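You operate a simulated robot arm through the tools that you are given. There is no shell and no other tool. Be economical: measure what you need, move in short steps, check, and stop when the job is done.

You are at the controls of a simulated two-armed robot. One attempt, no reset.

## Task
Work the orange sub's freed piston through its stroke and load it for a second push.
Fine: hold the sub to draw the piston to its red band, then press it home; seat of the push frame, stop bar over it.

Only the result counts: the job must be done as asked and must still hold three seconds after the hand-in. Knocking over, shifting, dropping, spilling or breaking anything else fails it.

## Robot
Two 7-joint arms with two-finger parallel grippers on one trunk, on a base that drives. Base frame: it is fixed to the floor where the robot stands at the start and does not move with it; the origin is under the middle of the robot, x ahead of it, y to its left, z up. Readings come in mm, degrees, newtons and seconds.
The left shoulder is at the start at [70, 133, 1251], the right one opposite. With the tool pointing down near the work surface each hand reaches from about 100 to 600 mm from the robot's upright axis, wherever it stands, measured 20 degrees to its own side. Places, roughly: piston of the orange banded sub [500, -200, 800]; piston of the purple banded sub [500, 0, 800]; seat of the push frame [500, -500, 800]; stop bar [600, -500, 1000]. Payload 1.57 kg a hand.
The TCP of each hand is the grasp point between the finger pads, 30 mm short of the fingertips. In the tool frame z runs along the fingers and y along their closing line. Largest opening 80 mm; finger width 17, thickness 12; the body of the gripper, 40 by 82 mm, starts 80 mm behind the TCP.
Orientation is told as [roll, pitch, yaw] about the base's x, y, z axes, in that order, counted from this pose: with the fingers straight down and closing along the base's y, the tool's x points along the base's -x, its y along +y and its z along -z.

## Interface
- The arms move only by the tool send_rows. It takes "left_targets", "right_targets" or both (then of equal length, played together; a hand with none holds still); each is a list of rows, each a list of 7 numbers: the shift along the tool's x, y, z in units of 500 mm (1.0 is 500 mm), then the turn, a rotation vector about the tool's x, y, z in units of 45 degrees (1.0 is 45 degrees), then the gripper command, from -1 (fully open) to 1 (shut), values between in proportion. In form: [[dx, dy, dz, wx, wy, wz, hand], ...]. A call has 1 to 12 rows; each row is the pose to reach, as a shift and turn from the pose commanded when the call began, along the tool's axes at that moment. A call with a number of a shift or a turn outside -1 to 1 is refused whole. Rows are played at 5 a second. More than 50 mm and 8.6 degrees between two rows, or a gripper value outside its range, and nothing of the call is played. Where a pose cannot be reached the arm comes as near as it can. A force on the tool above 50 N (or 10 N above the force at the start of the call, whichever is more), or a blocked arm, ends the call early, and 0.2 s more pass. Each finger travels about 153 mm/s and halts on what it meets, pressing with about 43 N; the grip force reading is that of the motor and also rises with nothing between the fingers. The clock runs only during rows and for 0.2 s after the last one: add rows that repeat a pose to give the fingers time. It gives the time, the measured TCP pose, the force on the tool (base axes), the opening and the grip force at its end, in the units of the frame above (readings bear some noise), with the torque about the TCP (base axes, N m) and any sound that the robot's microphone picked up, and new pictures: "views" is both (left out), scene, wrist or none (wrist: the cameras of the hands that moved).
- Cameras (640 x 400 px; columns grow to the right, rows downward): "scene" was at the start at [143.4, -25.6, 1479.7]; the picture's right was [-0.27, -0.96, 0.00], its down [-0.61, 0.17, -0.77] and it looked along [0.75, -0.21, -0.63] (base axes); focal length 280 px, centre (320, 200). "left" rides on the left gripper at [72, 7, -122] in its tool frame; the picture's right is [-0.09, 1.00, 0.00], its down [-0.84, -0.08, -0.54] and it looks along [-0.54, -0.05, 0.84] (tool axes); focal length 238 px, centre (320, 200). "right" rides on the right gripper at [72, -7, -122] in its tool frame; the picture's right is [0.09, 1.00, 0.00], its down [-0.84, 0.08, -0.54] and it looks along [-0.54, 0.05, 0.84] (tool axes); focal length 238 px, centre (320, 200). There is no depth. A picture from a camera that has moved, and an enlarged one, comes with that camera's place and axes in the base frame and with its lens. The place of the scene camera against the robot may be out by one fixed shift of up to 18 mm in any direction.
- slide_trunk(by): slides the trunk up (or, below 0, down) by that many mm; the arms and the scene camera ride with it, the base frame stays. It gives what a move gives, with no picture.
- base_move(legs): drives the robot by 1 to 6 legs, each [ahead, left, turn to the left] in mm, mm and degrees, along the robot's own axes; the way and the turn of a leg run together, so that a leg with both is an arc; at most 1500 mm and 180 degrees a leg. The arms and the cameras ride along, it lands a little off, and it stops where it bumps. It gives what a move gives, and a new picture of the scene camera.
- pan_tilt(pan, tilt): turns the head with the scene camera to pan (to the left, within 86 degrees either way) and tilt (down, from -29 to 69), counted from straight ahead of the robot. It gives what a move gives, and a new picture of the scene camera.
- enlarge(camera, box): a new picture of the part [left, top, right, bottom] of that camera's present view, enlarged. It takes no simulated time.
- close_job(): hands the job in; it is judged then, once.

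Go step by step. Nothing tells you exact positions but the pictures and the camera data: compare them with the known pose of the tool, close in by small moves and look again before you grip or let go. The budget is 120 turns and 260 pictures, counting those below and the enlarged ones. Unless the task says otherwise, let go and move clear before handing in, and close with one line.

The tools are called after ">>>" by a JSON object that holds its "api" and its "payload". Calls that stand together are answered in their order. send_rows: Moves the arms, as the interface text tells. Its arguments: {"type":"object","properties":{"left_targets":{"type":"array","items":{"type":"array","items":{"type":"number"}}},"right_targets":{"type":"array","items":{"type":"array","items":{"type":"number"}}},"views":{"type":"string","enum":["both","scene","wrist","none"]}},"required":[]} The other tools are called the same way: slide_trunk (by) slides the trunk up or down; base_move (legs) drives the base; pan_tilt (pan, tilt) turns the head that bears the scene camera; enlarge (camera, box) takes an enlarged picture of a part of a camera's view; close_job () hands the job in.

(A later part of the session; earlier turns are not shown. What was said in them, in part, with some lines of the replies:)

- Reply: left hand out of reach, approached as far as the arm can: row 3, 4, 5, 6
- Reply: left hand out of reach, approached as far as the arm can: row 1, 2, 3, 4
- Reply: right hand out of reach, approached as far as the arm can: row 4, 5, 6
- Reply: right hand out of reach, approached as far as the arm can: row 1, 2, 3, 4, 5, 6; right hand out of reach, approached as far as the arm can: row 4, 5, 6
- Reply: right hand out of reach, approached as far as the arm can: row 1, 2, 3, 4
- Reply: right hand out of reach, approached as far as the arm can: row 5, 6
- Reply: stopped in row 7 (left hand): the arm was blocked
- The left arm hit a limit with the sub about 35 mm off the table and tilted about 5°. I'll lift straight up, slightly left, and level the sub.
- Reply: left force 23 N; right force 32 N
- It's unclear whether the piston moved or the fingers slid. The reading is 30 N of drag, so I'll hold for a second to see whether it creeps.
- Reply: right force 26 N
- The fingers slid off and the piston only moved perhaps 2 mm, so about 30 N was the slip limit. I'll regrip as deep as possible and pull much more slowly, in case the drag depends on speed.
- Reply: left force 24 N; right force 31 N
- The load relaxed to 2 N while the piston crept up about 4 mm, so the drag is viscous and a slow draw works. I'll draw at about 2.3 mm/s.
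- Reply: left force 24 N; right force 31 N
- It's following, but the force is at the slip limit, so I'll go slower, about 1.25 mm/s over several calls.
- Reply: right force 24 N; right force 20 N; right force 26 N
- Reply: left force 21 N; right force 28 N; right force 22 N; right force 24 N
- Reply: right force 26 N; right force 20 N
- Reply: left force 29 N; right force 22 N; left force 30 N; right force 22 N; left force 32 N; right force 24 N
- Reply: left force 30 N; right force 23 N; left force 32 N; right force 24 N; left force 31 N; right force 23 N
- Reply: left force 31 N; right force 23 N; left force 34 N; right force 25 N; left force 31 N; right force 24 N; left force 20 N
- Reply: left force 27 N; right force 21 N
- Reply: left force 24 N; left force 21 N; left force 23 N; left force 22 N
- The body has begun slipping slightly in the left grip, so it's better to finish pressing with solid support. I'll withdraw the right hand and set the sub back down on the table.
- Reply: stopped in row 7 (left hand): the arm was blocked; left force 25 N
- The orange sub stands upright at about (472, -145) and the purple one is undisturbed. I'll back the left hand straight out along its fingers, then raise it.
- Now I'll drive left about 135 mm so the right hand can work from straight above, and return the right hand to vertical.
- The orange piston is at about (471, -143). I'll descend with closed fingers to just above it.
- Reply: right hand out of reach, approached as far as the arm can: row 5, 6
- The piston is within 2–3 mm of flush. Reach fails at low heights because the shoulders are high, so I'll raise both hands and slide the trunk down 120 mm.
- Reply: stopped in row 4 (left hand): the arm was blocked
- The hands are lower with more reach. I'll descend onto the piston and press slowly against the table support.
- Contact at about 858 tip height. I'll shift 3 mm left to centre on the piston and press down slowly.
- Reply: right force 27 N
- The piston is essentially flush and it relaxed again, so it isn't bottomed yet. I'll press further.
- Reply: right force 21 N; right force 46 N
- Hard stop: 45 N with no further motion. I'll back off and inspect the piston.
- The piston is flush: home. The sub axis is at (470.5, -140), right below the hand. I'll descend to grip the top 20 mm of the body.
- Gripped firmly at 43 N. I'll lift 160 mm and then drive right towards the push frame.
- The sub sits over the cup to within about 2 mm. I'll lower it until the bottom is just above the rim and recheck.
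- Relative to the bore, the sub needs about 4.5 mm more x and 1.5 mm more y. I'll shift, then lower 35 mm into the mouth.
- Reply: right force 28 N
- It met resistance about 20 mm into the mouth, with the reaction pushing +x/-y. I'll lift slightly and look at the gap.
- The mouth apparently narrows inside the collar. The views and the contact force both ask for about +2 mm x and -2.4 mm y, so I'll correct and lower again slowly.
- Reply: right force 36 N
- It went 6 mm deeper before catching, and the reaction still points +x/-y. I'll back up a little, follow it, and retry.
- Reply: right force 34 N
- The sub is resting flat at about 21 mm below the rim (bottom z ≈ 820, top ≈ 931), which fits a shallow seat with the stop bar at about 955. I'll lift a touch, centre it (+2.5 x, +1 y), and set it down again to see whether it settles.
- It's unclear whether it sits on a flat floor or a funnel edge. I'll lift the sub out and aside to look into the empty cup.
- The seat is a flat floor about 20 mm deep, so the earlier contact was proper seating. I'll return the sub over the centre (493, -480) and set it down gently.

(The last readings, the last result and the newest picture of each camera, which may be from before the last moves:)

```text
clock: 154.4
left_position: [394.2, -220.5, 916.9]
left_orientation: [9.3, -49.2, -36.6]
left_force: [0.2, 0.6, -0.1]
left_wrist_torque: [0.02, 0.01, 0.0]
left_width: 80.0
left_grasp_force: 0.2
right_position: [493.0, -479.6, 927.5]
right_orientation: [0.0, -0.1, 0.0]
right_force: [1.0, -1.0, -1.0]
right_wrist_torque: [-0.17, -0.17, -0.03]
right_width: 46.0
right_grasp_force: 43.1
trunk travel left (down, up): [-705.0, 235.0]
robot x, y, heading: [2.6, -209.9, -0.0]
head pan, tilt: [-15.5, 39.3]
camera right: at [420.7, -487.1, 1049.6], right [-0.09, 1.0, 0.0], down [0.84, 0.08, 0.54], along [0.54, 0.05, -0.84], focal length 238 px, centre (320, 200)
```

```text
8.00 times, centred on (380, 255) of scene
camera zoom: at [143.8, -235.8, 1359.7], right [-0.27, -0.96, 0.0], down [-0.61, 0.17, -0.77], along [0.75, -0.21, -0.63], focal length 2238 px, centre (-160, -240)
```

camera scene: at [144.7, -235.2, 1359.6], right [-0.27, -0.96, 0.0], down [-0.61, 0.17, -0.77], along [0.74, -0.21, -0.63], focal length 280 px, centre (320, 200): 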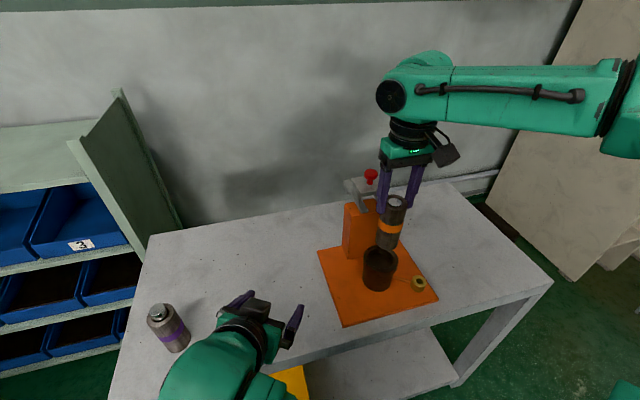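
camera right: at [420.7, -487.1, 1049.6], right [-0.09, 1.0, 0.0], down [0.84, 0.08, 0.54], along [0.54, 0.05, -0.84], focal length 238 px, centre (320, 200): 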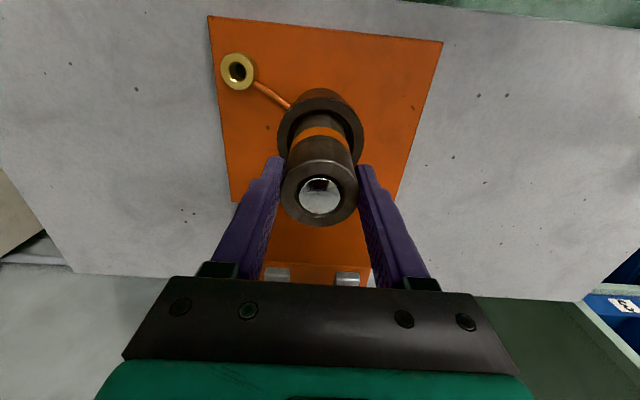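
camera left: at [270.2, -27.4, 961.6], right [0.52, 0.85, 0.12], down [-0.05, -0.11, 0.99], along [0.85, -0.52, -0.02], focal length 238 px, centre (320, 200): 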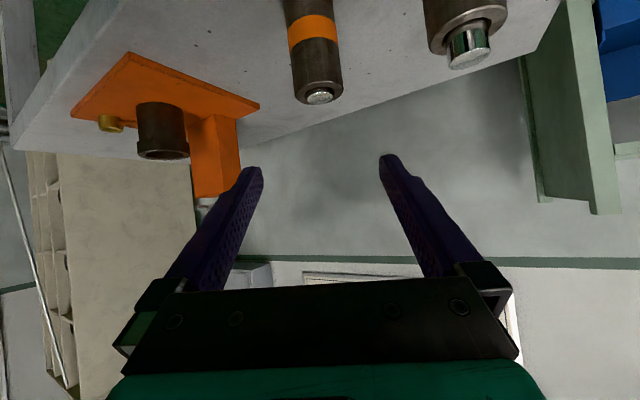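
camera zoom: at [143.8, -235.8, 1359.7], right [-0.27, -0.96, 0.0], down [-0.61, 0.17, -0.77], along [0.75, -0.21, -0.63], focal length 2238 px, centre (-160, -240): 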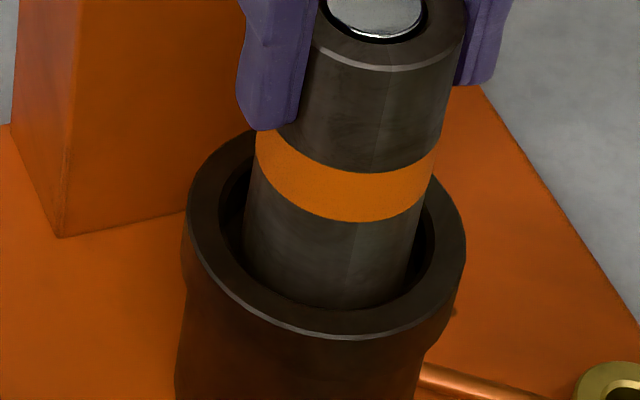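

It's touching down gently and centred in y. I'll nudge +2 mm in x, release, and rise clear.

>>> {"api": "send_rows", "payload": {"right_targets": [[-0.004, 0, -0.001, 0, 0, 0, 1], [-0.004, 0, 0.002, 0, 0, 0, 1], [-0.004, 0, 0.002, 0, 0, 0, 1], [-0.004, 0, 0.002, 0, 0, 0, -0.25], [-0.004, 0, 0.002, 0, 0, 0, -0.5], [-0.004, 0, 0.002, 0, 0, 0, -1], [-0.004, 0, 0.002, 0, 0, 0, -1], [-0.004, 0, -0.06, 0, 0, 0, -1], [-0.004, 0, -0.12, 0, 0, 0, -1], [-0.004, 0, -0.18, 0, 0, 0, -1], [-0.004, 0, -0.18, 0, 0, 0, -1]]}}

>>> {"api": "enlarge", "payload": {"camera": "scene", "box": [335, 160, 445, 290]}}

>>> {"api": "enlarge", "payload": {"camera": "right", "box": [220, 60, 420, 280]}}

>>> {"api": "enlarge", "payload": {"camera": "left", "box": [140, 100, 340, 300]}}

```text
clock: 156.8
left_position: [394.1, -220.9, 917.9]
left_orientation: [9.3, -49.2, -36.5]
left_force: [-0.4, -0.3, 0.5]
left_wrist_torque: [0.02, 0.02, -0.01]
left_width: 80.0
left_grasp_force: 0.0
right_position: [495.1, -479.9, 1016.3]
right_orientation: [0.0, 0.0, 0.0]
right_force: [0.2, -0.1, 0.0]
right_wrist_torque: [-0.01, 0.02, 0.04]
right_width: 80.1
right_grasp_force: 0.1
trunk travel left (down, up): [-705.0, 235.0]
robot x, y, heading: [-0.3, -210.9, -0.1]
head pan, tilt: [-15.5, 39.3]
camera scene: at [143.6, -235.5, 1359.7], right [-0.27, -0.96, 0.0], down [-0.61, 0.17, -0.77], along [0.75, -0.21, -0.63], focal length 280 px, centre (320, 200)
camera right: at [422.6, -487.1, 1139.3], right [-0.09, 1.0, 0.0], down [0.84, 0.08, 0.54], along [0.54, 0.05, -0.84], focal length 238 px, centre (320, 200)
```

scene: 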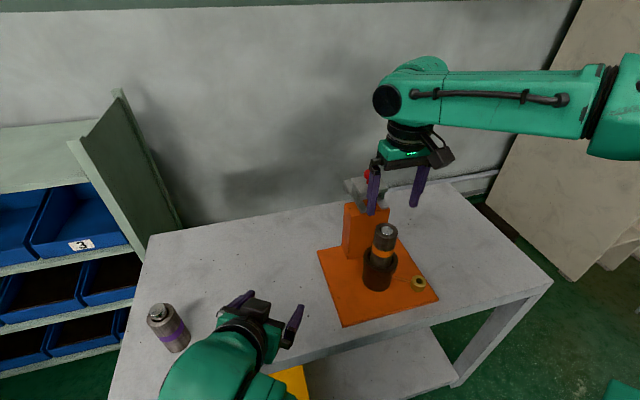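
right: 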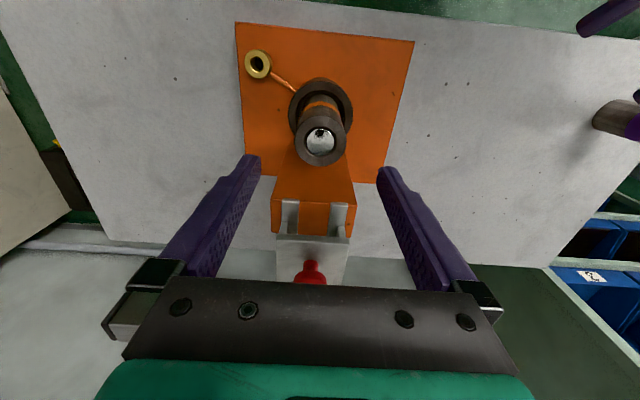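

```text
3.08 times, centred on (390, 225) of scene
camera zoom: at [143.6, -235.5, 1359.7], right [-0.27, -0.96, 0.0], down [-0.61, 0.17, -0.77], along [0.75, -0.21, -0.63], focal length 861 px, centre (105, 123)
```

zoom: 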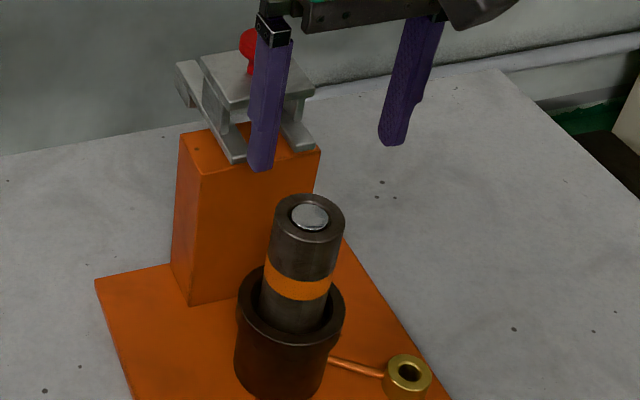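

```text
1.82 times, centred on (320, 170) of right
camera zoom: at [422.6, -487.1, 1139.3], right [-0.09, 1.0, 0.0], down [0.84, 0.08, 0.54], along [0.54, 0.05, -0.84], focal length 433 px, centre (320, 254)
```

zoom: 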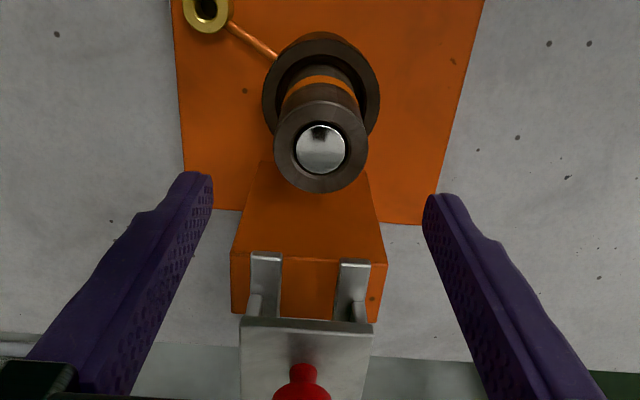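

```text
2.00 times, centred on (240, 200) of left
camera zoom: at [275.4, -147.4, 942.3], right [0.54, 0.83, 0.17], down [0.02, -0.22, 0.97], along [0.84, -0.52, -0.14], focal length 477 px, centre (480, 200)
```

zoom: 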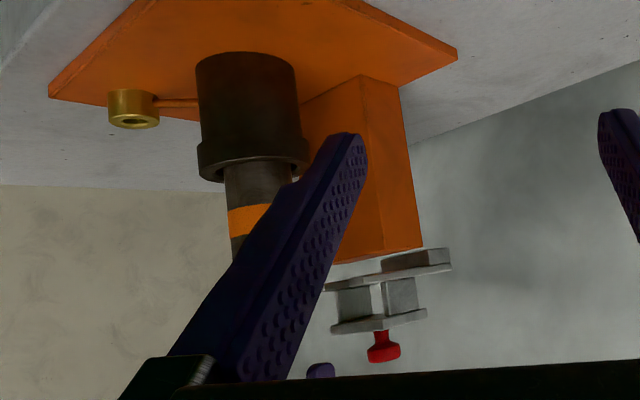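

The sub is seated upright. Now the stop bar: I need to understand its mechanism, so I'll move the right hand back and look closely.

>>> {"api": "send_rows", "payload": {"right_targets": [[0.02, 0, -0.06, 0, 0, 0, -1], [0.1, 0, -0.08, 0, 0, 0, -1], [0.18, 0, -0.08, 0, 0, 0, -1], [0.26, 0, -0.08, 0, 0, 0, -1], [0.26, 0, -0.08, 0, 0, 0, -1]], "views": "none"}}

>>> {"api": "enlarge", "payload": {"camera": "scene", "box": [335, 160, 405, 230]}}

>>> {"api": "enlarge", "payload": {"camera": "right", "box": [240, 100, 400, 240]}}

>>> {"api": "enlarge", "payload": {"camera": "left", "box": [230, 190, 330, 290]}}

```text
clock: 158.0
left_position: [395.2, -219.8, 917.5]
left_orientation: [9.3, -49.2, -36.5]
left_force: [0.1, -0.2, 0.0]
left_wrist_torque: [0.01, 0.01, -0.03]
left_width: 80.1
left_grasp_force: 0.0
right_position: [364.3, -479.4, 1058.0]
right_orientation: [0.0, 0.1, 0.1]
right_force: [0.5, 0.6, -0.4]
right_wrist_torque: [-0.01, 0.02, -0.02]
right_width: 80.0
right_grasp_force: 0.1
trunk travel left (down, up): [-705.0, 235.0]
robot x, y, heading: [0.2, -214.2, 0.2]
head pan, tilt: [-15.5, 39.3]
```

```text
5.71 times, centred on (370, 195) of scene
camera zoom: at [144.5, -235.0, 1359.6], right [-0.27, -0.96, 0.0], down [-0.61, 0.17, -0.77], along [0.74, -0.21, -0.63], focal length 1599 px, centre (34, 229)
```

zoom: 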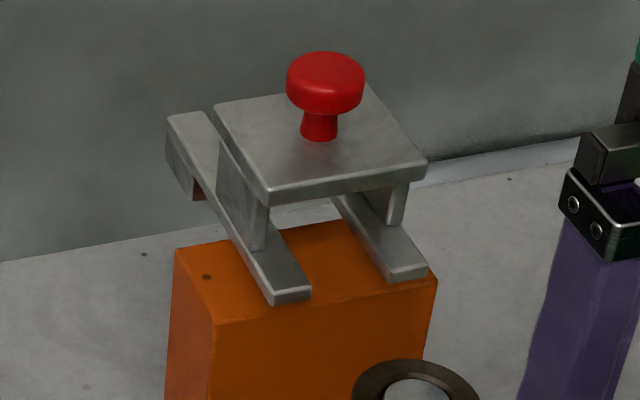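

```text
2.86 times, centred on (320, 170) of right
camera zoom: at [293.1, -485.9, 1179.9], right [-0.09, 1.0, 0.0], down [0.84, 0.08, 0.54], along [0.54, 0.05, -0.84], focal length 681 px, centre (320, 286)
```

zoom: 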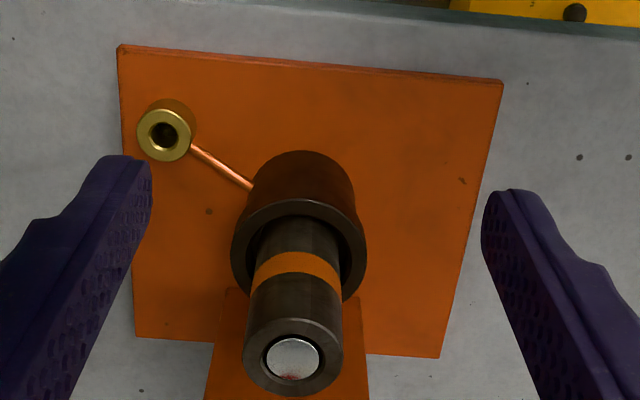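

```text
4.00 times, centred on (280, 240) of left
camera zoom: at [276.0, -147.1, 942.0], right [0.54, 0.83, 0.17], down [0.02, -0.22, 0.97], along [0.84, -0.52, -0.14], focal length 953 px, centre (480, 40)
```

zoom: 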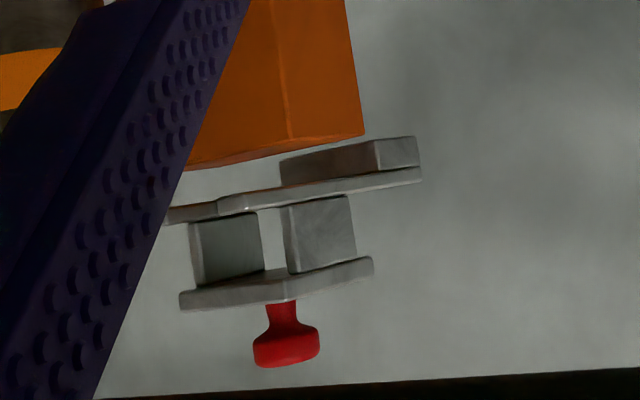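

Now the mechanism is clear: a fork with a raised plate and a red knob, which slides forward from behind the post over the sub. The knob is at about (598, -481) with its head at z ≈ 997–1010. I'll bring the right hand forward towards it at a safe height.

>>> {"api": "send_rows", "payload": {"right_targets": [[-0.05, -0.001, -0.03, 0, 0, 0, -1], [-0.13, -0.002, -0.04, 0, 0, 0, -1], [-0.21, -0.003, -0.04, 0, 0, 0, -1], [-0.29, -0.003, -0.04, 0, 0, 0, -1], [-0.37, -0.003, -0.04, 0, 0, 0, -1], [-0.42, -0.003, -0.04, 0, 0, 0, -1], [-0.42, -0.003, -0.04, 0, 0, 0, -1]]}}

```text
clock: 159.6
left_position: [394.3, -221.6, 917.7]
left_orientation: [9.3, -49.3, -36.5]
left_force: [-0.1, 0.3, 0.0]
left_wrist_torque: [0.03, -0.01, 0.0]
left_width: 80.1
left_grasp_force: 0.0
right_position: [563.3, -482.8, 1074.8]
right_orientation: [0.0, 0.0, -0.1]
right_force: [0.3, -0.1, 0.5]
right_wrist_torque: [-0.01, 0.0, 0.01]
right_width: 80.0
right_grasp_force: 0.2
right hand out of reach, approached as far as the arm can: row 6, 7
trunk travel left (down, up): [-705.0, 235.0]
robot x, y, heading: [3.8, -209.5, 0.1]
head pan, tilt: [-15.5, 39.3]
camera scene: at [142.2, -234.7, 1359.9], right [-0.27, -0.96, 0.0], down [-0.61, 0.17, -0.77], along [0.75, -0.21, -0.63], focal length 280 px, centre (320, 200)
camera right: at [491.1, -489.5, 1197.7], right [-0.09, 1.0, 0.0], down [0.84, 0.08, 0.54], along [0.54, 0.05, -0.84], focal length 238 px, centre (320, 200)
```

scene: 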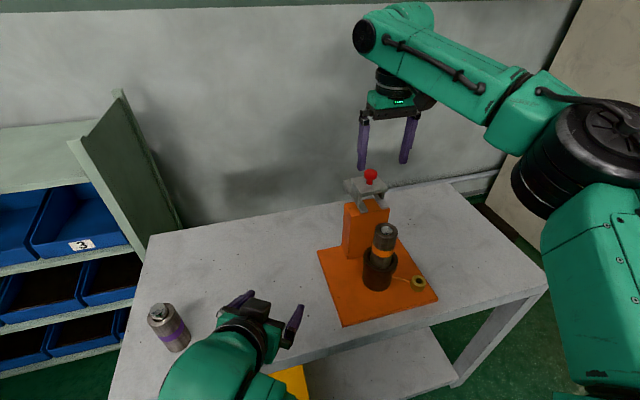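
right: 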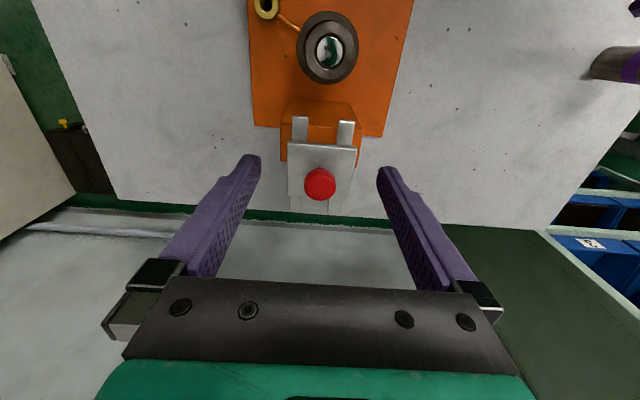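

The knob is at (595, -480) directly under and ahead of the hand. I'll pitch the fingers forward 30° to gain reach.

>>> {"api": "send_rows", "payload": {"right_targets": [[0, 0, 0, 0, -0.17, 0, -1], [-0.01, 0.002, 0, 0, -0.34, 0, -1], [-0.03, 0.004, 0, 0, -0.51, 0, -1], [-0.052, 0.005, 0, 0, -0.667, 0, -1], [-0.052, 0.005, 0, 0, -0.667, 0, -0.4]], "views": "wrist"}}

```text
clock: 160.8
left_position: [392.9, -221.0, 918.4]
left_orientation: [9.2, -49.2, -36.6]
left_force: [-0.4, 0.2, 0.6]
left_wrist_torque: [0.0, 0.03, 0.02]
left_width: 80.0
left_grasp_force: 0.1
right_position: [591.2, -480.8, 1074.6]
right_orientation: [0.0, -30.1, 0.0]
right_force: [-0.2, 0.0, -0.2]
right_wrist_torque: [-0.02, -0.02, -0.01]
right_width: 55.9
right_grasp_force: 0.0
trunk travel left (down, up): [-705.0, 235.0]
robot x, y, heading: [-1.4, -206.1, -0.1]
head pan, tilt: [-15.5, 39.3]
camera right: at [467.0, -486.7, 1144.4], right [-0.08, 1.0, -0.05], down [0.45, 0.08, 0.89], along [0.89, 0.05, -0.46], focal length 238 px, centre (320, 200)
```

right: 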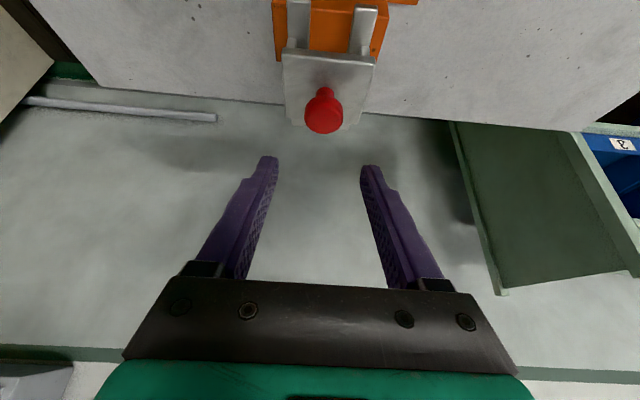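

>>> {"api": "send_rows", "payload": {"right_targets": [[0.02, 0, 0.034, 0, 0, 0, -0.4], [0.04, 0, 0.068, 0, 0, 0, -0.4], [0.057, 0, 0.099, 0, 0, 0, -0.4], [0.057, 0, 0.099, 0, 0, 0, -0.4]], "views": "wrist"}}

>>> {"api": "enlarge", "payload": {"camera": "scene", "box": [335, 140, 425, 230]}}

```text
clock: 161.8
left_position: [393.9, -221.2, 917.0]
left_orientation: [9.3, -49.3, -36.4]
left_force: [-0.2, -0.4, 0.4]
left_wrist_torque: [-0.01, -0.02, -0.01]
left_width: 80.2
left_grasp_force: 0.1
right_position: [589.1, -480.5, 1018.7]
right_orientation: [0.1, -30.0, -0.1]
right_force: [0.1, -0.8, -0.4]
right_wrist_torque: [0.01, -0.06, 0.01]
right_width: 56.0
right_grasp_force: 0.0
trunk travel left (down, up): [-705.0, 235.0]
robot x, y, heading: [-3.2, -212.2, 0.0]
head pan, tilt: [-15.5, 39.3]
camera right: at [466.4, -487.1, 1087.6], right [-0.08, 1.0, -0.05], down [0.45, 0.08, 0.89], along [0.89, 0.05, -0.46], focal length 238 px, centre (320, 200)
```

right: 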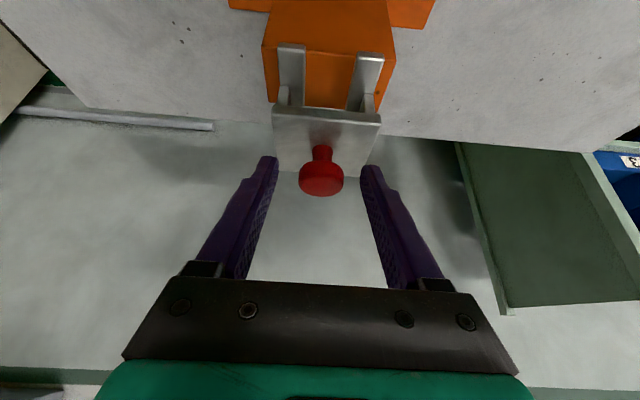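

```text
4.44 times, centred on (380, 185) of scene
camera zoom: at [143.3, -235.2, 1359.7], right [-0.27, -0.96, 0.0], down [-0.61, 0.17, -0.77], along [0.75, -0.21, -0.63], focal length 1244 px, centre (53, 267)
```

zoom: 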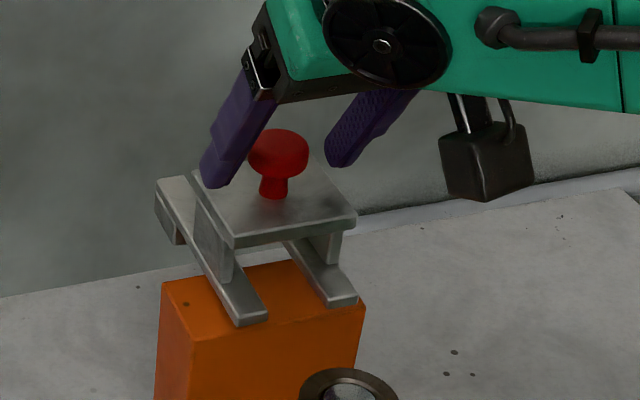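

The knob is between the fingers. I'll close and pull gently 20 mm towards the robot.

>>> {"api": "send_rows", "payload": {"right_targets": [[0, 0, 0, 0, 0, 0, 0.3], [0, 0, 0, 0, 0, 0, 1], [0, 0, 0, 0, 0, 0, 1], [0.0087, 0, -0.005, 0, 0, 0, 1], [0.0173, 0, -0.01, 0, 0, 0, 1], [0.026, 0, -0.015, 0, 0, 0, 1], [0.0346, 0, -0.02, 0, 0, 0, 1], [0.0346, 0, -0.02, 0, 0, 0, 1]], "views": "wrist"}}

>>> {"api": "enlarge", "payload": {"camera": "scene", "box": [335, 140, 425, 230]}}

```text
clock: 163.6
left_position: [393.9, -220.7, 917.0]
left_orientation: [9.2, -49.3, -36.4]
left_force: [0.4, 0.5, -0.6]
left_wrist_torque: [0.03, 0.01, 0.0]
left_width: 80.1
left_grasp_force: 0.0
right_position: [570.6, -478.5, 1018.1]
right_orientation: [0.0, -30.1, 0.0]
right_force: [0.8, 2.8, -0.6]
right_wrist_torque: [0.06, -0.52, 0.03]
right_width: 29.1
right_grasp_force: 39.3
trunk travel left (down, up): [-705.0, 235.0]
robot x, y, heading: [0.5, -208.8, 0.1]
head pan, tilt: [-15.5, 39.3]
camera right: at [446.7, -486.3, 1087.6], right [-0.08, 1.0, -0.05], down [0.45, 0.08, 0.89], along [0.89, 0.05, -0.46], focal length 238 px, centre (320, 200)
```

right: 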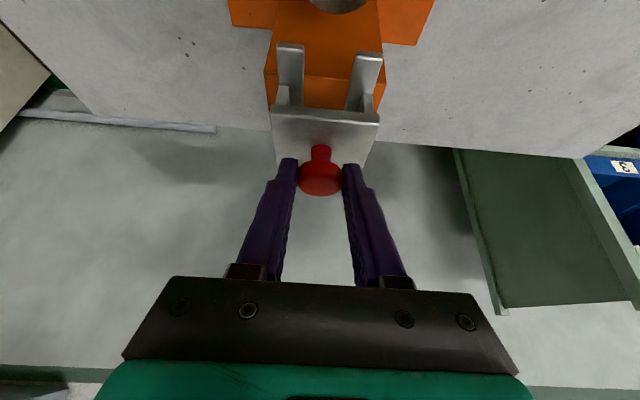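

```text
4.44 times, centred on (380, 185) of scene
camera zoom: at [143.4, -234.4, 1359.7], right [-0.27, -0.96, 0.0], down [-0.61, 0.17, -0.77], along [0.75, -0.21, -0.63], focal length 1244 px, centre (53, 267)
```

zoom: 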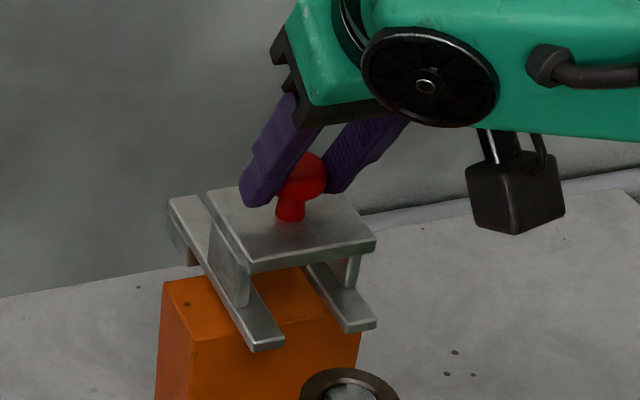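

The bar slides freely with the hand. Before it passes over the sub, I'll check the height clearance from the side.

>>> {"api": "enlarge", "payload": {"camera": "left", "box": [180, 150, 330, 290]}}

>>> {"api": "enlarge", "payload": {"camera": "scene", "box": [355, 185, 415, 245]}}

```text
2.86 times, centred on (255, 220) of left
camera zoom: at [275.3, -146.7, 942.3], right [0.53, 0.83, 0.17], down [0.02, -0.22, 0.98], along [0.84, -0.52, -0.14], focal length 681 px, centre (506, 143)
```

zoom: 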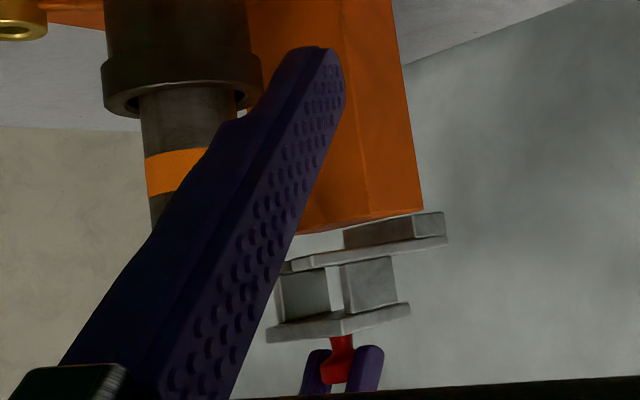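

```text
6.67 times, centred on (385, 215) of scene
camera zoom: at [143.4, -234.4, 1359.7], right [-0.27, -0.96, 0.0], down [-0.61, 0.17, -0.77], along [0.75, -0.21, -0.63], focal length 1865 px, centre (-113, 100)
```

zoom: 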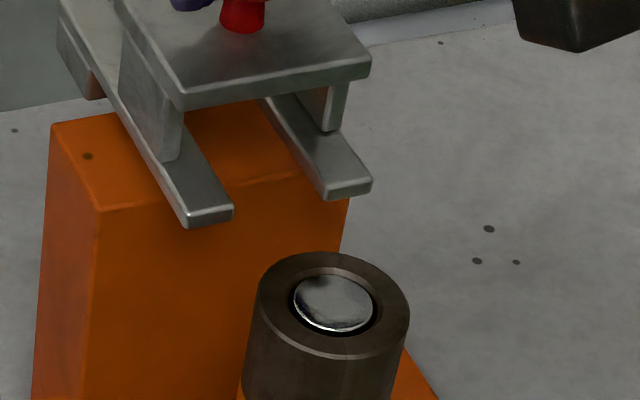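

>>> {"api": "send_rows", "payload": {"left_targets": [[0, 0, 0, 0.139, -0.007, 0.092, -1], [0, 0, 0, 0.277, -0.014, 0.183, -1], [0, 0, 0, 0.277, -0.014, 0.183, -1]], "views": "none"}}

>>> {"api": "enlarge", "payload": {"camera": "left", "box": [200, 140, 400, 280]}}

```text
clock: 164.4
left_position: [393.6, -220.1, 917.4]
left_orientation: [6.2, -48.9, -49.0]
left_force: [-0.5, 1.1, 0.9]
left_wrist_torque: [-0.01, -0.04, -0.02]
left_width: 79.8
left_grasp_force: 0.2
right_position: [570.9, -478.6, 1017.4]
right_orientation: [0.0, -30.0, 0.0]
right_force: [-0.4, 4.0, 0.5]
right_wrist_torque: [0.01, 0.0, 0.01]
right_width: 29.3
right_grasp_force: 39.0
trunk travel left (down, up): [-705.0, 235.0]
robot x, y, heading: [3.4, -209.7, 0.2]
head pan, tilt: [-15.5, 39.3]
```

```text
2.86 times, centred on (300, 210) of left
camera zoom: at [298.2, -118.1, 943.9], right [0.73, 0.66, 0.14], down [0.0, -0.2, 0.98], along [0.68, -0.72, -0.15], focal length 681 px, centre (377, 171)
```

zoom: 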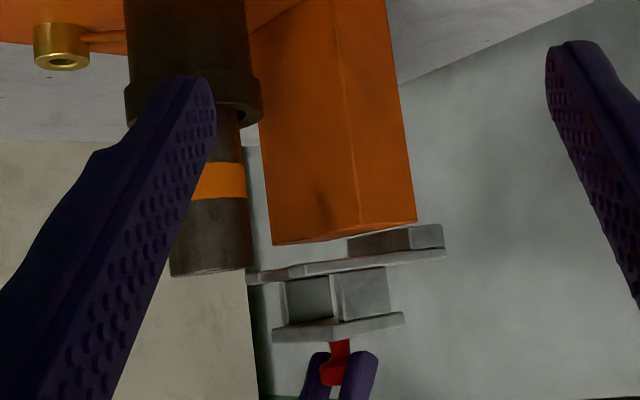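

The fork's underside and the sub's top look close in height (within a few mm), so I'll slide on in small steps and watch the force.

>>> {"api": "send_rows", "payload": {"right_targets": [[0.0035, 0, -0.002, 0, 0, 0, 1], [0.0069, 0, -0.004, 0, 0, 0, 1], [0.0104, 0, -0.006, 0, 0, 0, 1], [0.0139, 0, -0.008, 0, 0, 0, 1], [0.0173, 0, -0.01, 0, 0, 0, 1]], "views": "none"}}

>>> {"api": "enlarge", "payload": {"camera": "left", "box": [230, 180, 330, 260]}}

>>> {"api": "enlarge", "payload": {"camera": "scene", "box": [355, 185, 415, 245]}}

```text
clock: 165.6
left_position: [393.3, -219.7, 917.3]
left_orientation: [6.3, -48.8, -49.0]
left_force: [-0.1, 0.6, -1.4]
left_wrist_torque: [0.0, 0.01, -0.01]
left_width: 80.3
left_grasp_force: 0.0
right_position: [560.0, -479.2, 1017.3]
right_orientation: [0.0, -30.1, 0.0]
right_force: [2.5, 1.8, 1.1]
right_wrist_torque: [-0.01, -0.21, 0.03]
right_width: 29.2
right_grasp_force: 39.4
trunk travel left (down, up): [-705.0, 235.0]
robot x, y, heading: [0.5, -209.2, 0.0]
head pan, tilt: [-15.5, 39.3]
```

```text
5.00 times, centred on (280, 220) of left
camera zoom: at [298.4, -118.2, 943.7], right [0.73, 0.67, 0.14], down [0.0, -0.2, 0.98], along [0.68, -0.72, -0.15], focal length 1192 px, centre (520, 100)
```

zoom: 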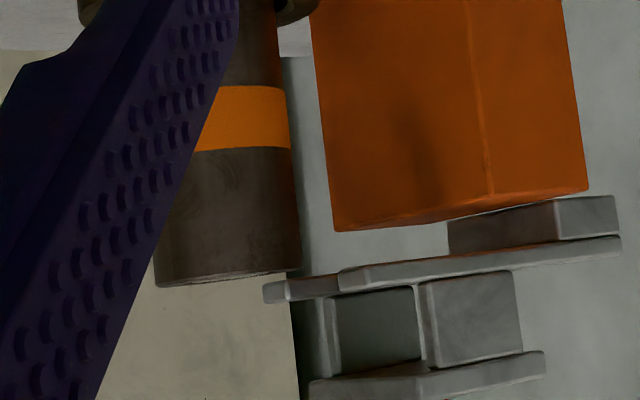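

```text
6.67 times, centred on (385, 215) of scene
camera zoom: at [143.7, -234.3, 1359.7], right [-0.27, -0.96, 0.0], down [-0.61, 0.17, -0.77], along [0.75, -0.21, -0.63], focal length 1865 px, centre (-113, 100)
```

zoom: 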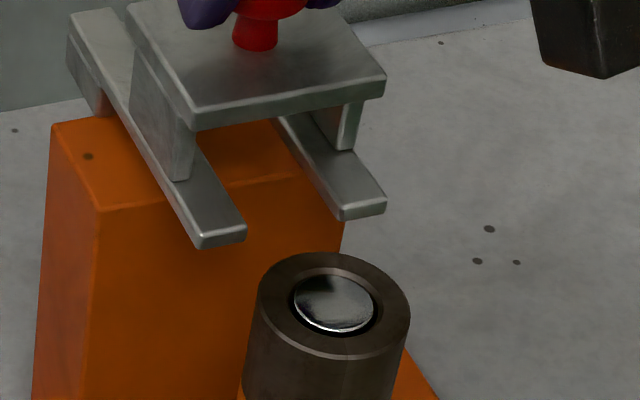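

The force stays at 2–3 N and the fork appears just above the sub's top. Sliding another 12 mm.

>>> {"api": "send_rows", "payload": {"right_targets": [[0.0035, 0, -0.002, 0, 0, 0, 1], [0.0069, 0, -0.004, 0, 0, 0, 1], [0.0104, 0, -0.006, 0, 0, 0, 1], [0.0139, 0, -0.008, 0, 0, 0, 1], [0.0173, 0, -0.01, 0, 0, 0, 1], [0.0208, 0, -0.012, 0, 0, 0, 1]], "views": "none"}}

>>> {"api": "enlarge", "payload": {"camera": "left", "box": [230, 180, 330, 260]}}

>>> {"api": "enlarge", "payload": {"camera": "scene", "box": [355, 185, 415, 245]}}

```text
clock: 167.0
left_position: [394.4, -220.6, 917.9]
left_orientation: [6.1, -48.8, -49.0]
left_force: [-0.3, 0.2, 0.1]
left_wrist_torque: [-0.02, 0.0, -0.01]
left_width: 80.0
left_grasp_force: 0.2
right_position: [548.0, -479.4, 1017.0]
right_orientation: [-0.1, -30.1, -0.1]
right_force: [-0.3, 3.2, 2.4]
right_wrist_torque: [0.03, 0.12, 0.06]
right_width: 29.2
right_grasp_force: 39.2
trunk travel left (down, up): [-705.0, 235.0]
robot x, y, heading: [1.6, -209.4, -0.1]
head pan, tilt: [-15.5, 39.3]
```

```text
5.00 times, centred on (280, 220) of left
camera zoom: at [298.1, -118.1, 943.8], right [0.73, 0.66, 0.14], down [0.0, -0.2, 0.98], along [0.68, -0.72, -0.15], focal length 1192 px, centre (520, 100)
```

zoom: 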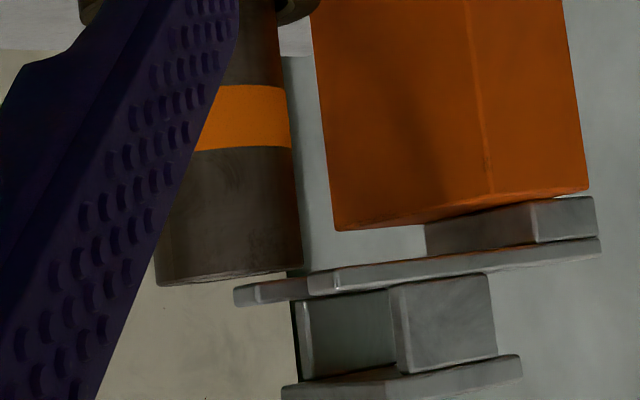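

```text
6.67 times, centred on (385, 215) of scene
camera zoom: at [143.2, -234.2, 1359.8], right [-0.27, -0.96, 0.0], down [-0.61, 0.17, -0.77], along [0.75, -0.21, -0.63], focal length 1865 px, centre (-113, 100)
```

zoom: 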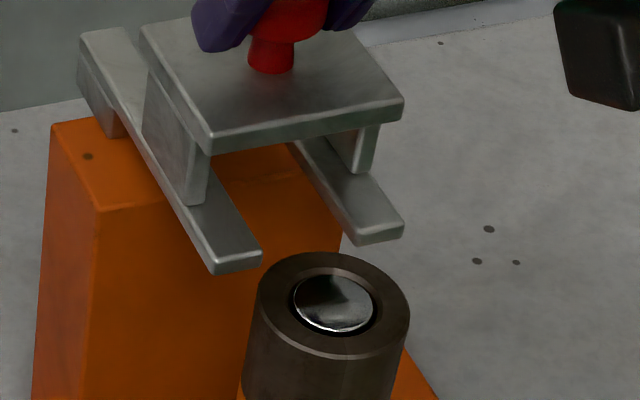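

>>> {"api": "send_rows", "payload": {"right_targets": [[0.0035, 0, -0.002, 0, 0, 0, 1], [0.0069, 0, -0.004, 0, 0, 0, 1], [0.0104, 0, -0.006, 0, 0, 0, 1], [0.0139, 0, -0.008, 0, 0, 0, 1], [0.0173, 0, -0.01, 0, 0, 0, 1], [0.0208, 0, -0.012, 0, 0, 0, 1], [0.0242, 0, -0.014, 0, 0, 0, 1]], "views": "none"}}

>>> {"api": "enlarge", "payload": {"camera": "left", "box": [230, 180, 330, 260]}}

>>> {"api": "enlarge", "payload": {"camera": "scene", "box": [355, 185, 415, 245]}}

```text
clock: 168.6
left_position: [395.4, -220.3, 916.8]
left_orientation: [6.1, -48.8, -49.0]
left_force: [-0.5, 0.0, 1.0]
left_wrist_torque: [0.01, 0.0, 0.02]
left_width: 80.1
left_grasp_force: 0.0
right_position: [534.3, -478.5, 1017.6]
right_orientation: [0.0, -29.9, 0.0]
right_force: [1.1, 3.9, 0.7]
right_wrist_torque: [0.16, -0.39, 0.03]
right_width: 29.1
right_grasp_force: 38.7
trunk travel left (down, up): [-705.0, 235.0]
robot x, y, heading: [3.5, -207.4, -0.1]
head pan, tilt: [-15.5, 39.3]
```

```text
5.00 times, centred on (280, 220) of left
camera zoom: at [298.5, -118.1, 943.7], right [0.73, 0.66, 0.14], down [0.0, -0.2, 0.98], along [0.68, -0.72, -0.15], focal length 1192 px, centre (520, 100)
```

zoom: 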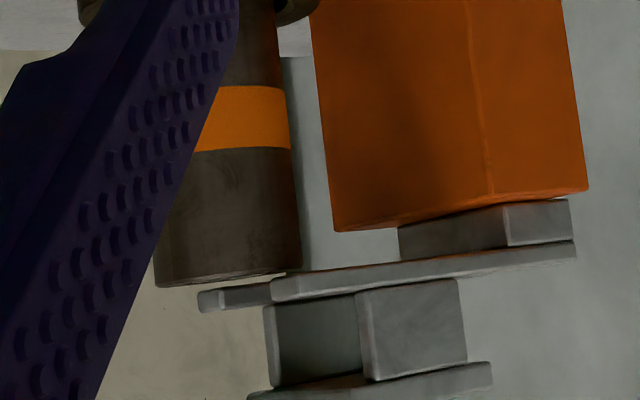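

```text
6.67 times, centred on (385, 215) of scene
camera zoom: at [143.7, -234.2, 1359.7], right [-0.27, -0.96, 0.0], down [-0.61, 0.17, -0.77], along [0.75, -0.21, -0.63], focal length 1865 px, centre (-113, 100)
```

zoom: 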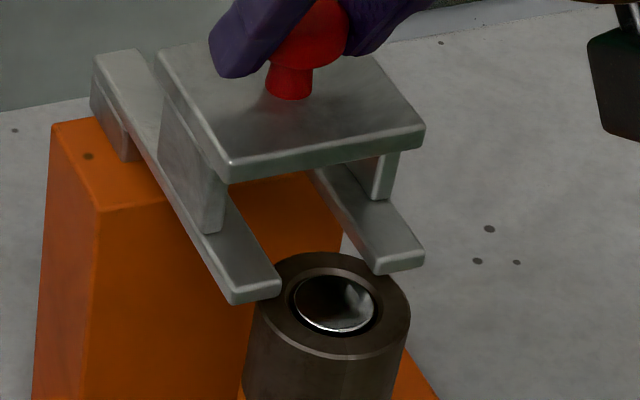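

The arms pass cleanly over the body rim with negligible force. I'll continue.

>>> {"api": "send_rows", "payload": {"right_targets": [[0.0035, 0, -0.002, 0, 0, 0, 1], [0.0069, 0, -0.004, 0, 0, 0, 1], [0.0104, 0, -0.006, 0, 0, 0, 1], [0.0139, 0, -0.008, 0, 0, 0, 1], [0.0173, 0, -0.01, 0, 0, 0, 1], [0.0208, 0, -0.012, 0, 0, 0, 1], [0.0242, 0, -0.014, 0, 0, 0, 1]], "views": "none"}}

>>> {"api": "enlarge", "payload": {"camera": "left", "box": [230, 180, 330, 260]}}

>>> {"api": "enlarge", "payload": {"camera": "scene", "box": [350, 175, 430, 255]}}

```text
clock: 170.2
left_position: [394.5, -220.9, 917.7]
left_orientation: [6.2, -48.8, -49.1]
left_force: [1.3, 0.0, 0.1]
left_wrist_torque: [0.02, -0.01, 0.04]
left_width: 79.7
left_grasp_force: 0.1
right_position: [519.0, -479.5, 1017.6]
right_orientation: [0.0, -30.0, 0.0]
right_force: [1.1, 1.5, 2.6]
right_wrist_torque: [0.15, 0.2, -0.14]
right_width: 29.3
right_grasp_force: 38.9
trunk travel left (down, up): [-705.0, 235.0]
robot x, y, heading: [-1.6, -208.2, -0.0]
head pan, tilt: [-15.5, 39.3]
```

```text
5.00 times, centred on (280, 220) of left
camera zoom: at [298.3, -118.3, 943.8], right [0.73, 0.66, 0.14], down [0.0, -0.2, 0.98], along [0.68, -0.72, -0.15], focal length 1192 px, centre (520, 100)
```

zoom: 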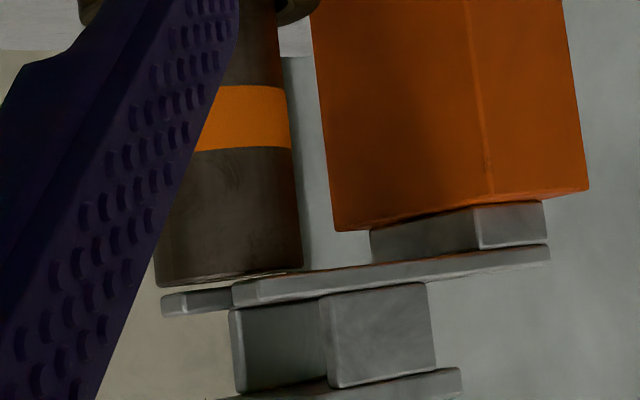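

```text
5.00 times, centred on (390, 215) of scene
camera zoom: at [143.5, -234.4, 1359.7], right [-0.27, -0.96, 0.0], down [-0.61, 0.17, -0.77], along [0.75, -0.21, -0.63], focal length 1399 px, centre (-30, 125)
```

zoom: 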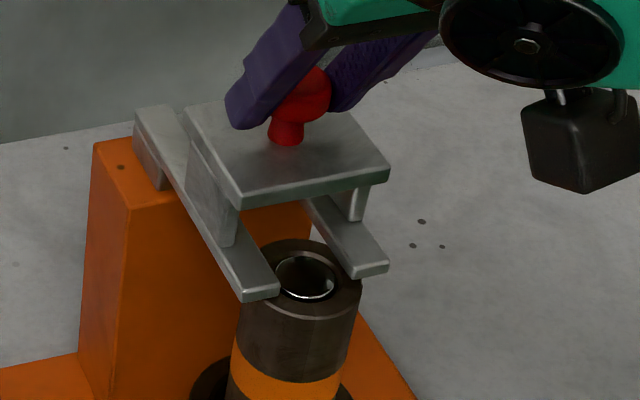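

>>> {"api": "send_rows", "payload": {"right_targets": [[0.0035, 0, -0.002, 0, 0, 0, 1], [0.0069, 0, -0.004, 0, 0, 0, 1], [0.0104, 0, -0.006, 0, 0, 0, 1], [0.0139, 0, -0.008, 0, 0, 0, 1], [0.0173, 0, -0.01, 0, 0, 0, 1], [0.0208, 0, -0.012, 0, 0, 0, 1], [0.0242, 0, -0.014, 0, 0, 0, 1]], "views": "none"}}

>>> {"api": "enlarge", "payload": {"camera": "left", "box": [210, 170, 330, 270]}}

>>> {"api": "enlarge", "payload": {"camera": "scene", "box": [350, 175, 430, 255]}}

```text
clock: 171.8
left_position: [393.5, -220.6, 918.0]
left_orientation: [6.2, -48.8, -48.9]
left_force: [0.2, 0.1, 0.1]
left_wrist_torque: [0.03, -0.03, 0.0]
left_width: 80.0
left_grasp_force: 0.1
right_position: [506.7, -479.0, 1018.0]
right_orientation: [0.0, -30.1, 0.0]
right_force: [0.7, -0.3, 4.0]
right_wrist_torque: [0.02, -0.06, 0.1]
right_width: 29.1
right_grasp_force: 39.2
trunk travel left (down, up): [-705.0, 235.0]
robot x, y, heading: [-0.7, -209.8, -0.1]
head pan, tilt: [-15.5, 39.3]
```

```text
4.00 times, centred on (270, 220) of left
camera zoom: at [298.0, -118.3, 943.9], right [0.73, 0.66, 0.14], down [0.0, -0.2, 0.98], along [0.68, -0.72, -0.15], focal length 953 px, centre (520, 120)
```

zoom: 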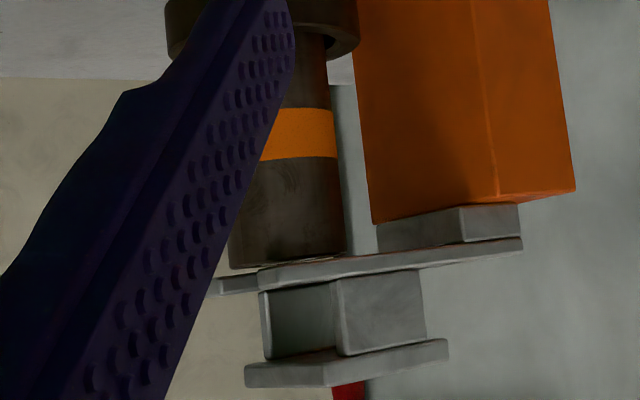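

```text
5.00 times, centred on (390, 215) of scene
camera zoom: at [143.1, -234.5, 1359.8], right [-0.27, -0.96, 0.0], down [-0.61, 0.17, -0.77], along [0.75, -0.21, -0.63], focal length 1399 px, centre (-30, 125)
```

zoom: 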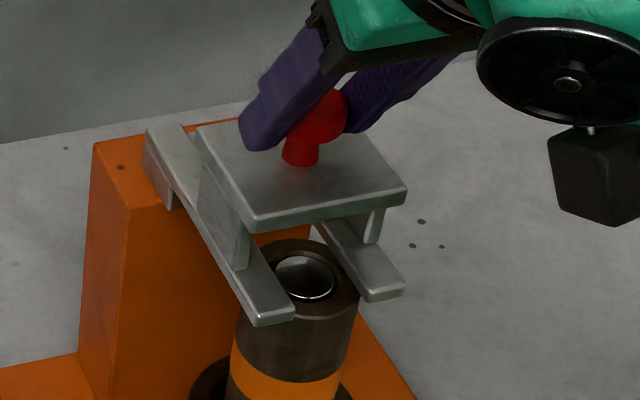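

>>> {"api": "send_rows", "payload": {"right_targets": [[0.0035, 0, -0.002, 0, 0, 0, 1], [0.0069, 0, -0.004, 0, 0, 0, 1], [0.0104, 0, -0.006, 0, 0, 0, 1], [0.0139, 0, -0.008, 0, 0, 0, 1], [0.0173, 0, -0.01, 0, 0, 0, 1], [0.0208, 0, -0.012, 0, 0, 0, 1]], "views": "none"}}

>>> {"api": "enlarge", "payload": {"camera": "left", "box": [210, 170, 330, 270]}}

>>> {"api": "enlarge", "payload": {"camera": "scene", "box": [350, 175, 430, 255]}}

```text
clock: 173.2
left_position: [393.3, -220.4, 918.3]
left_orientation: [6.1, -48.8, -49.0]
left_force: [-0.1, 0.1, 0.4]
left_wrist_torque: [0.0, -0.02, -0.02]
left_width: 80.0
left_grasp_force: 0.0
right_position: [493.7, -476.8, 1018.9]
right_orientation: [-0.1, -30.2, 0.0]
right_force: [1.4, 2.4, 4.1]
right_wrist_torque: [0.07, -0.12, 0.03]
right_width: 29.4
right_grasp_force: 38.6
trunk travel left (down, up): [-705.0, 235.0]
robot x, y, heading: [-1.5, -209.3, -0.0]
head pan, tilt: [-15.5, 39.3]
```

```text
4.00 times, centred on (270, 220) of left
camera zoom: at [297.9, -118.0, 943.9], right [0.73, 0.67, 0.14], down [0.0, -0.2, 0.98], along [0.68, -0.72, -0.15], focal length 953 px, centre (520, 120)
```

zoom: 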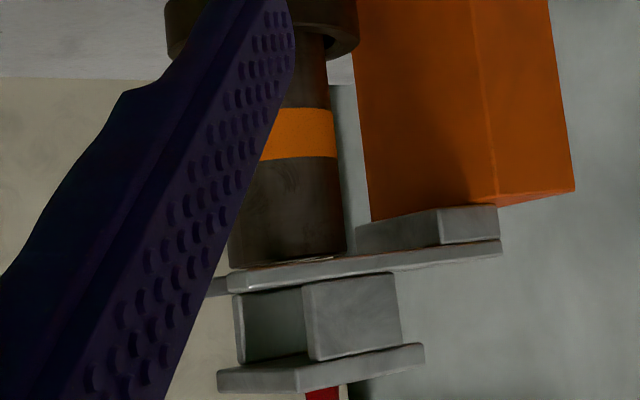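

```text
5.00 times, centred on (390, 215) of scene
camera zoom: at [142.9, -234.1, 1359.8], right [-0.27, -0.96, 0.0], down [-0.61, 0.17, -0.77], along [0.75, -0.21, -0.63], focal length 1399 px, centre (-30, 125)
```

zoom: 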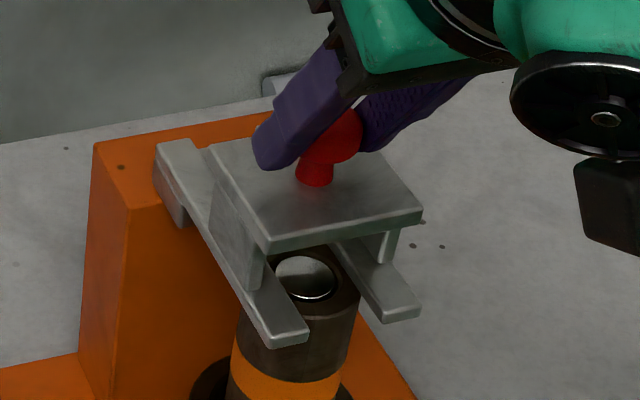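

The plate is nearly centred over the sub after 95 mm of travel. I'll go 6 mm more to see whether there's an end stop.

>>> {"api": "send_rows", "payload": {"right_targets": [[0.0026, 0, -0.0015, 0, 0, 0, 1], [0.0052, 0, -0.003, 0, 0, 0, 1], [0.0078, 0, -0.0045, 0, 0, 0, 1], [0.0104, 0, -0.006, 0, 0, 0, 1], [0.0104, 0, -0.006, 0, 0, 0, 1]], "views": "none"}}

>>> {"api": "enlarge", "payload": {"camera": "scene", "box": [350, 175, 430, 255]}}

```text
clock: 174.4
left_position: [396.0, -219.3, 917.6]
left_orientation: [6.1, -48.8, -48.9]
left_force: [0.2, -0.2, 1.0]
left_wrist_torque: [-0.02, -0.01, 0.0]
left_width: 80.2
left_grasp_force: 0.0
right_position: [490.2, -478.8, 1017.9]
right_orientation: [0.1, -30.1, 0.0]
right_force: [7.9, 1.9, 5.8]
right_wrist_torque: [0.05, -0.35, -0.08]
right_width: 29.1
right_grasp_force: 38.7
trunk travel left (down, up): [-705.0, 235.0]
robot x, y, heading: [-1.6, -209.5, 0.1]
head pan, tilt: [-15.5, 39.3]
```

```text
5.00 times, centred on (390, 215) of scene
camera zoom: at [145.2, -234.4, 1359.6], right [-0.27, -0.96, 0.0], down [-0.61, 0.17, -0.77], along [0.74, -0.21, -0.63], focal length 1399 px, centre (-30, 125)
```

zoom: 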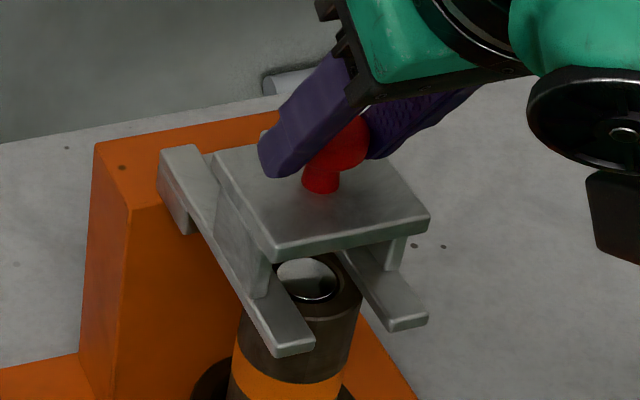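

The end stop is reached: the force rose to 8 N at about 99 mm of travel. I'll release the knob and lift straight clear.

>>> {"api": "send_rows", "payload": {"right_targets": [[-0.0035, 0, 0.002, 0, 0, 0, 1], [-0.0035, 0, 0.002, 0, 0, 0, 0.1], [-0.0035, 0, 0.002, 0, 0, 0, -0.3], [-0.0035, 0, 0.002, 0, 0, 0, -0.6], [-0.0335, 0, -0.05, 0, 0, 0, -0.6], [-0.0635, 0, -0.102, 0, 0, 0, -0.6], [-0.1, 0, -0.17, 0, 0, 0, -0.6], [-0.1, 0, -0.17, 0, 0, 0, -0.6]]}}

>>> {"api": "enlarge", "payload": {"camera": "scene", "box": [340, 165, 440, 265]}}

>>> {"api": "enlarge", "payload": {"camera": "left", "box": [180, 100, 340, 290]}}

```text
clock: 176.2
left_position: [393.4, -219.8, 918.5]
left_orientation: [6.2, -48.8, -49.0]
left_force: [1.1, 0.3, -0.3]
left_wrist_torque: [0.01, -0.02, -0.01]
left_width: 80.0
left_grasp_force: 0.0
right_position: [488.6, -481.0, 1115.5]
right_orientation: [0.0, -30.0, 0.0]
right_force: [-0.6, 0.1, 0.3]
right_wrist_torque: [0.0, -0.02, -0.01]
right_width: 64.0
right_grasp_force: 0.1
trunk travel left (down, up): [-705.0, 235.0]
robot x, y, heading: [1.0, -207.7, 0.2]
head pan, tilt: [-15.5, 39.3]
camera scene: at [143.7, -235.5, 1359.7], right [-0.27, -0.96, 0.0], down [-0.61, 0.17, -0.77], along [0.75, -0.21, -0.63], focal length 280 px, centre (320, 200)
camera right: at [365.8, -488.3, 1186.3], right [-0.08, 1.0, -0.05], down [0.45, 0.08, 0.89], along [0.89, 0.05, -0.46], focal length 238 px, centre (320, 200)
```

scene: 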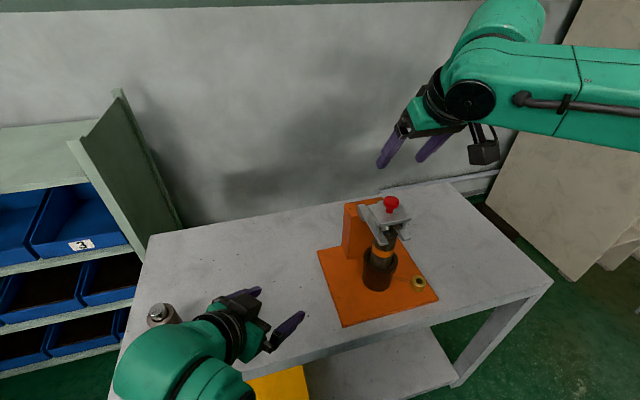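
right: 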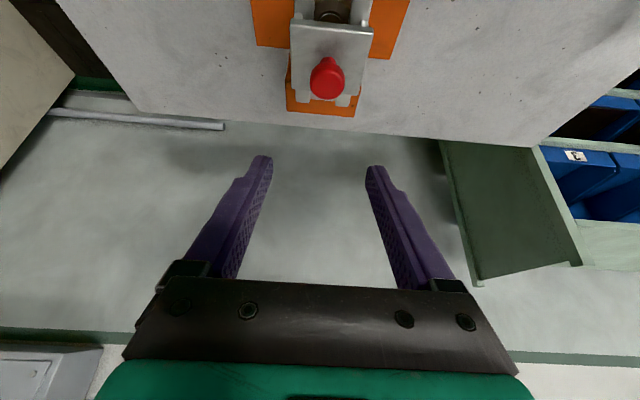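

```text
4.00 times, centred on (390, 215) of scene
camera zoom: at [143.7, -235.5, 1359.7], right [-0.27, -0.96, 0.0], down [-0.61, 0.17, -0.77], along [0.75, -0.21, -0.63], focal length 1119 px, centre (40, 140)
```

zoom: 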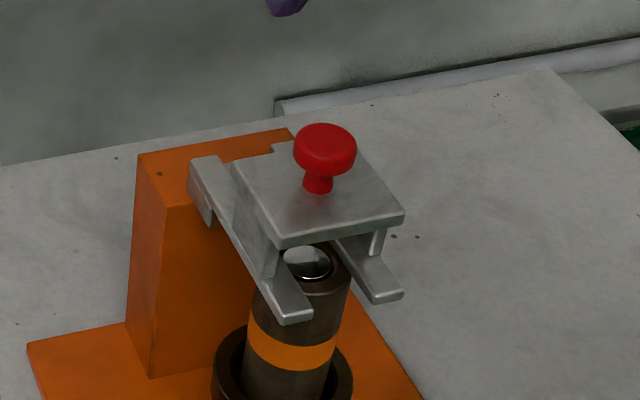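

```text
2.11 times, centred on (260, 195) of left
camera zoom: at [298.4, -119.0, 943.8], right [0.73, 0.66, 0.14], down [0.0, -0.2, 0.98], along [0.68, -0.72, -0.15], focal length 502 px, centre (446, 210)
```

zoom: 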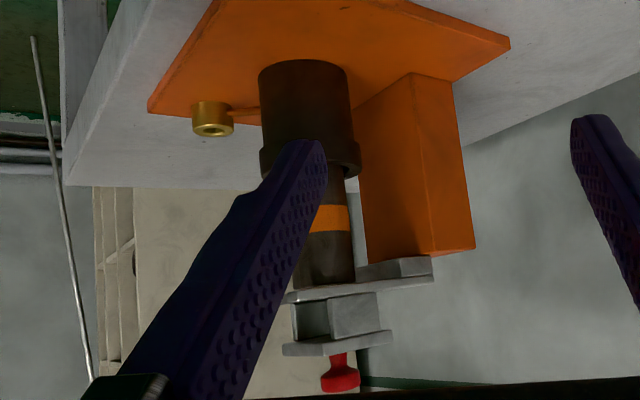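

The orange sub is upright in the seat with its piston home, the stop bar is over it at its end stop, and both hands are clear. The purple sub is undisturbed, so I'm handing in.

>>> {"api": "close_job", "payload": {}}

```text
The job is handed in.
```

The orange sub's piston was drawn out to its red band and pressed home flush. The sub now stands in the push frame's seat with the stop bar pulled over it to its end stop, and the job is handed in.
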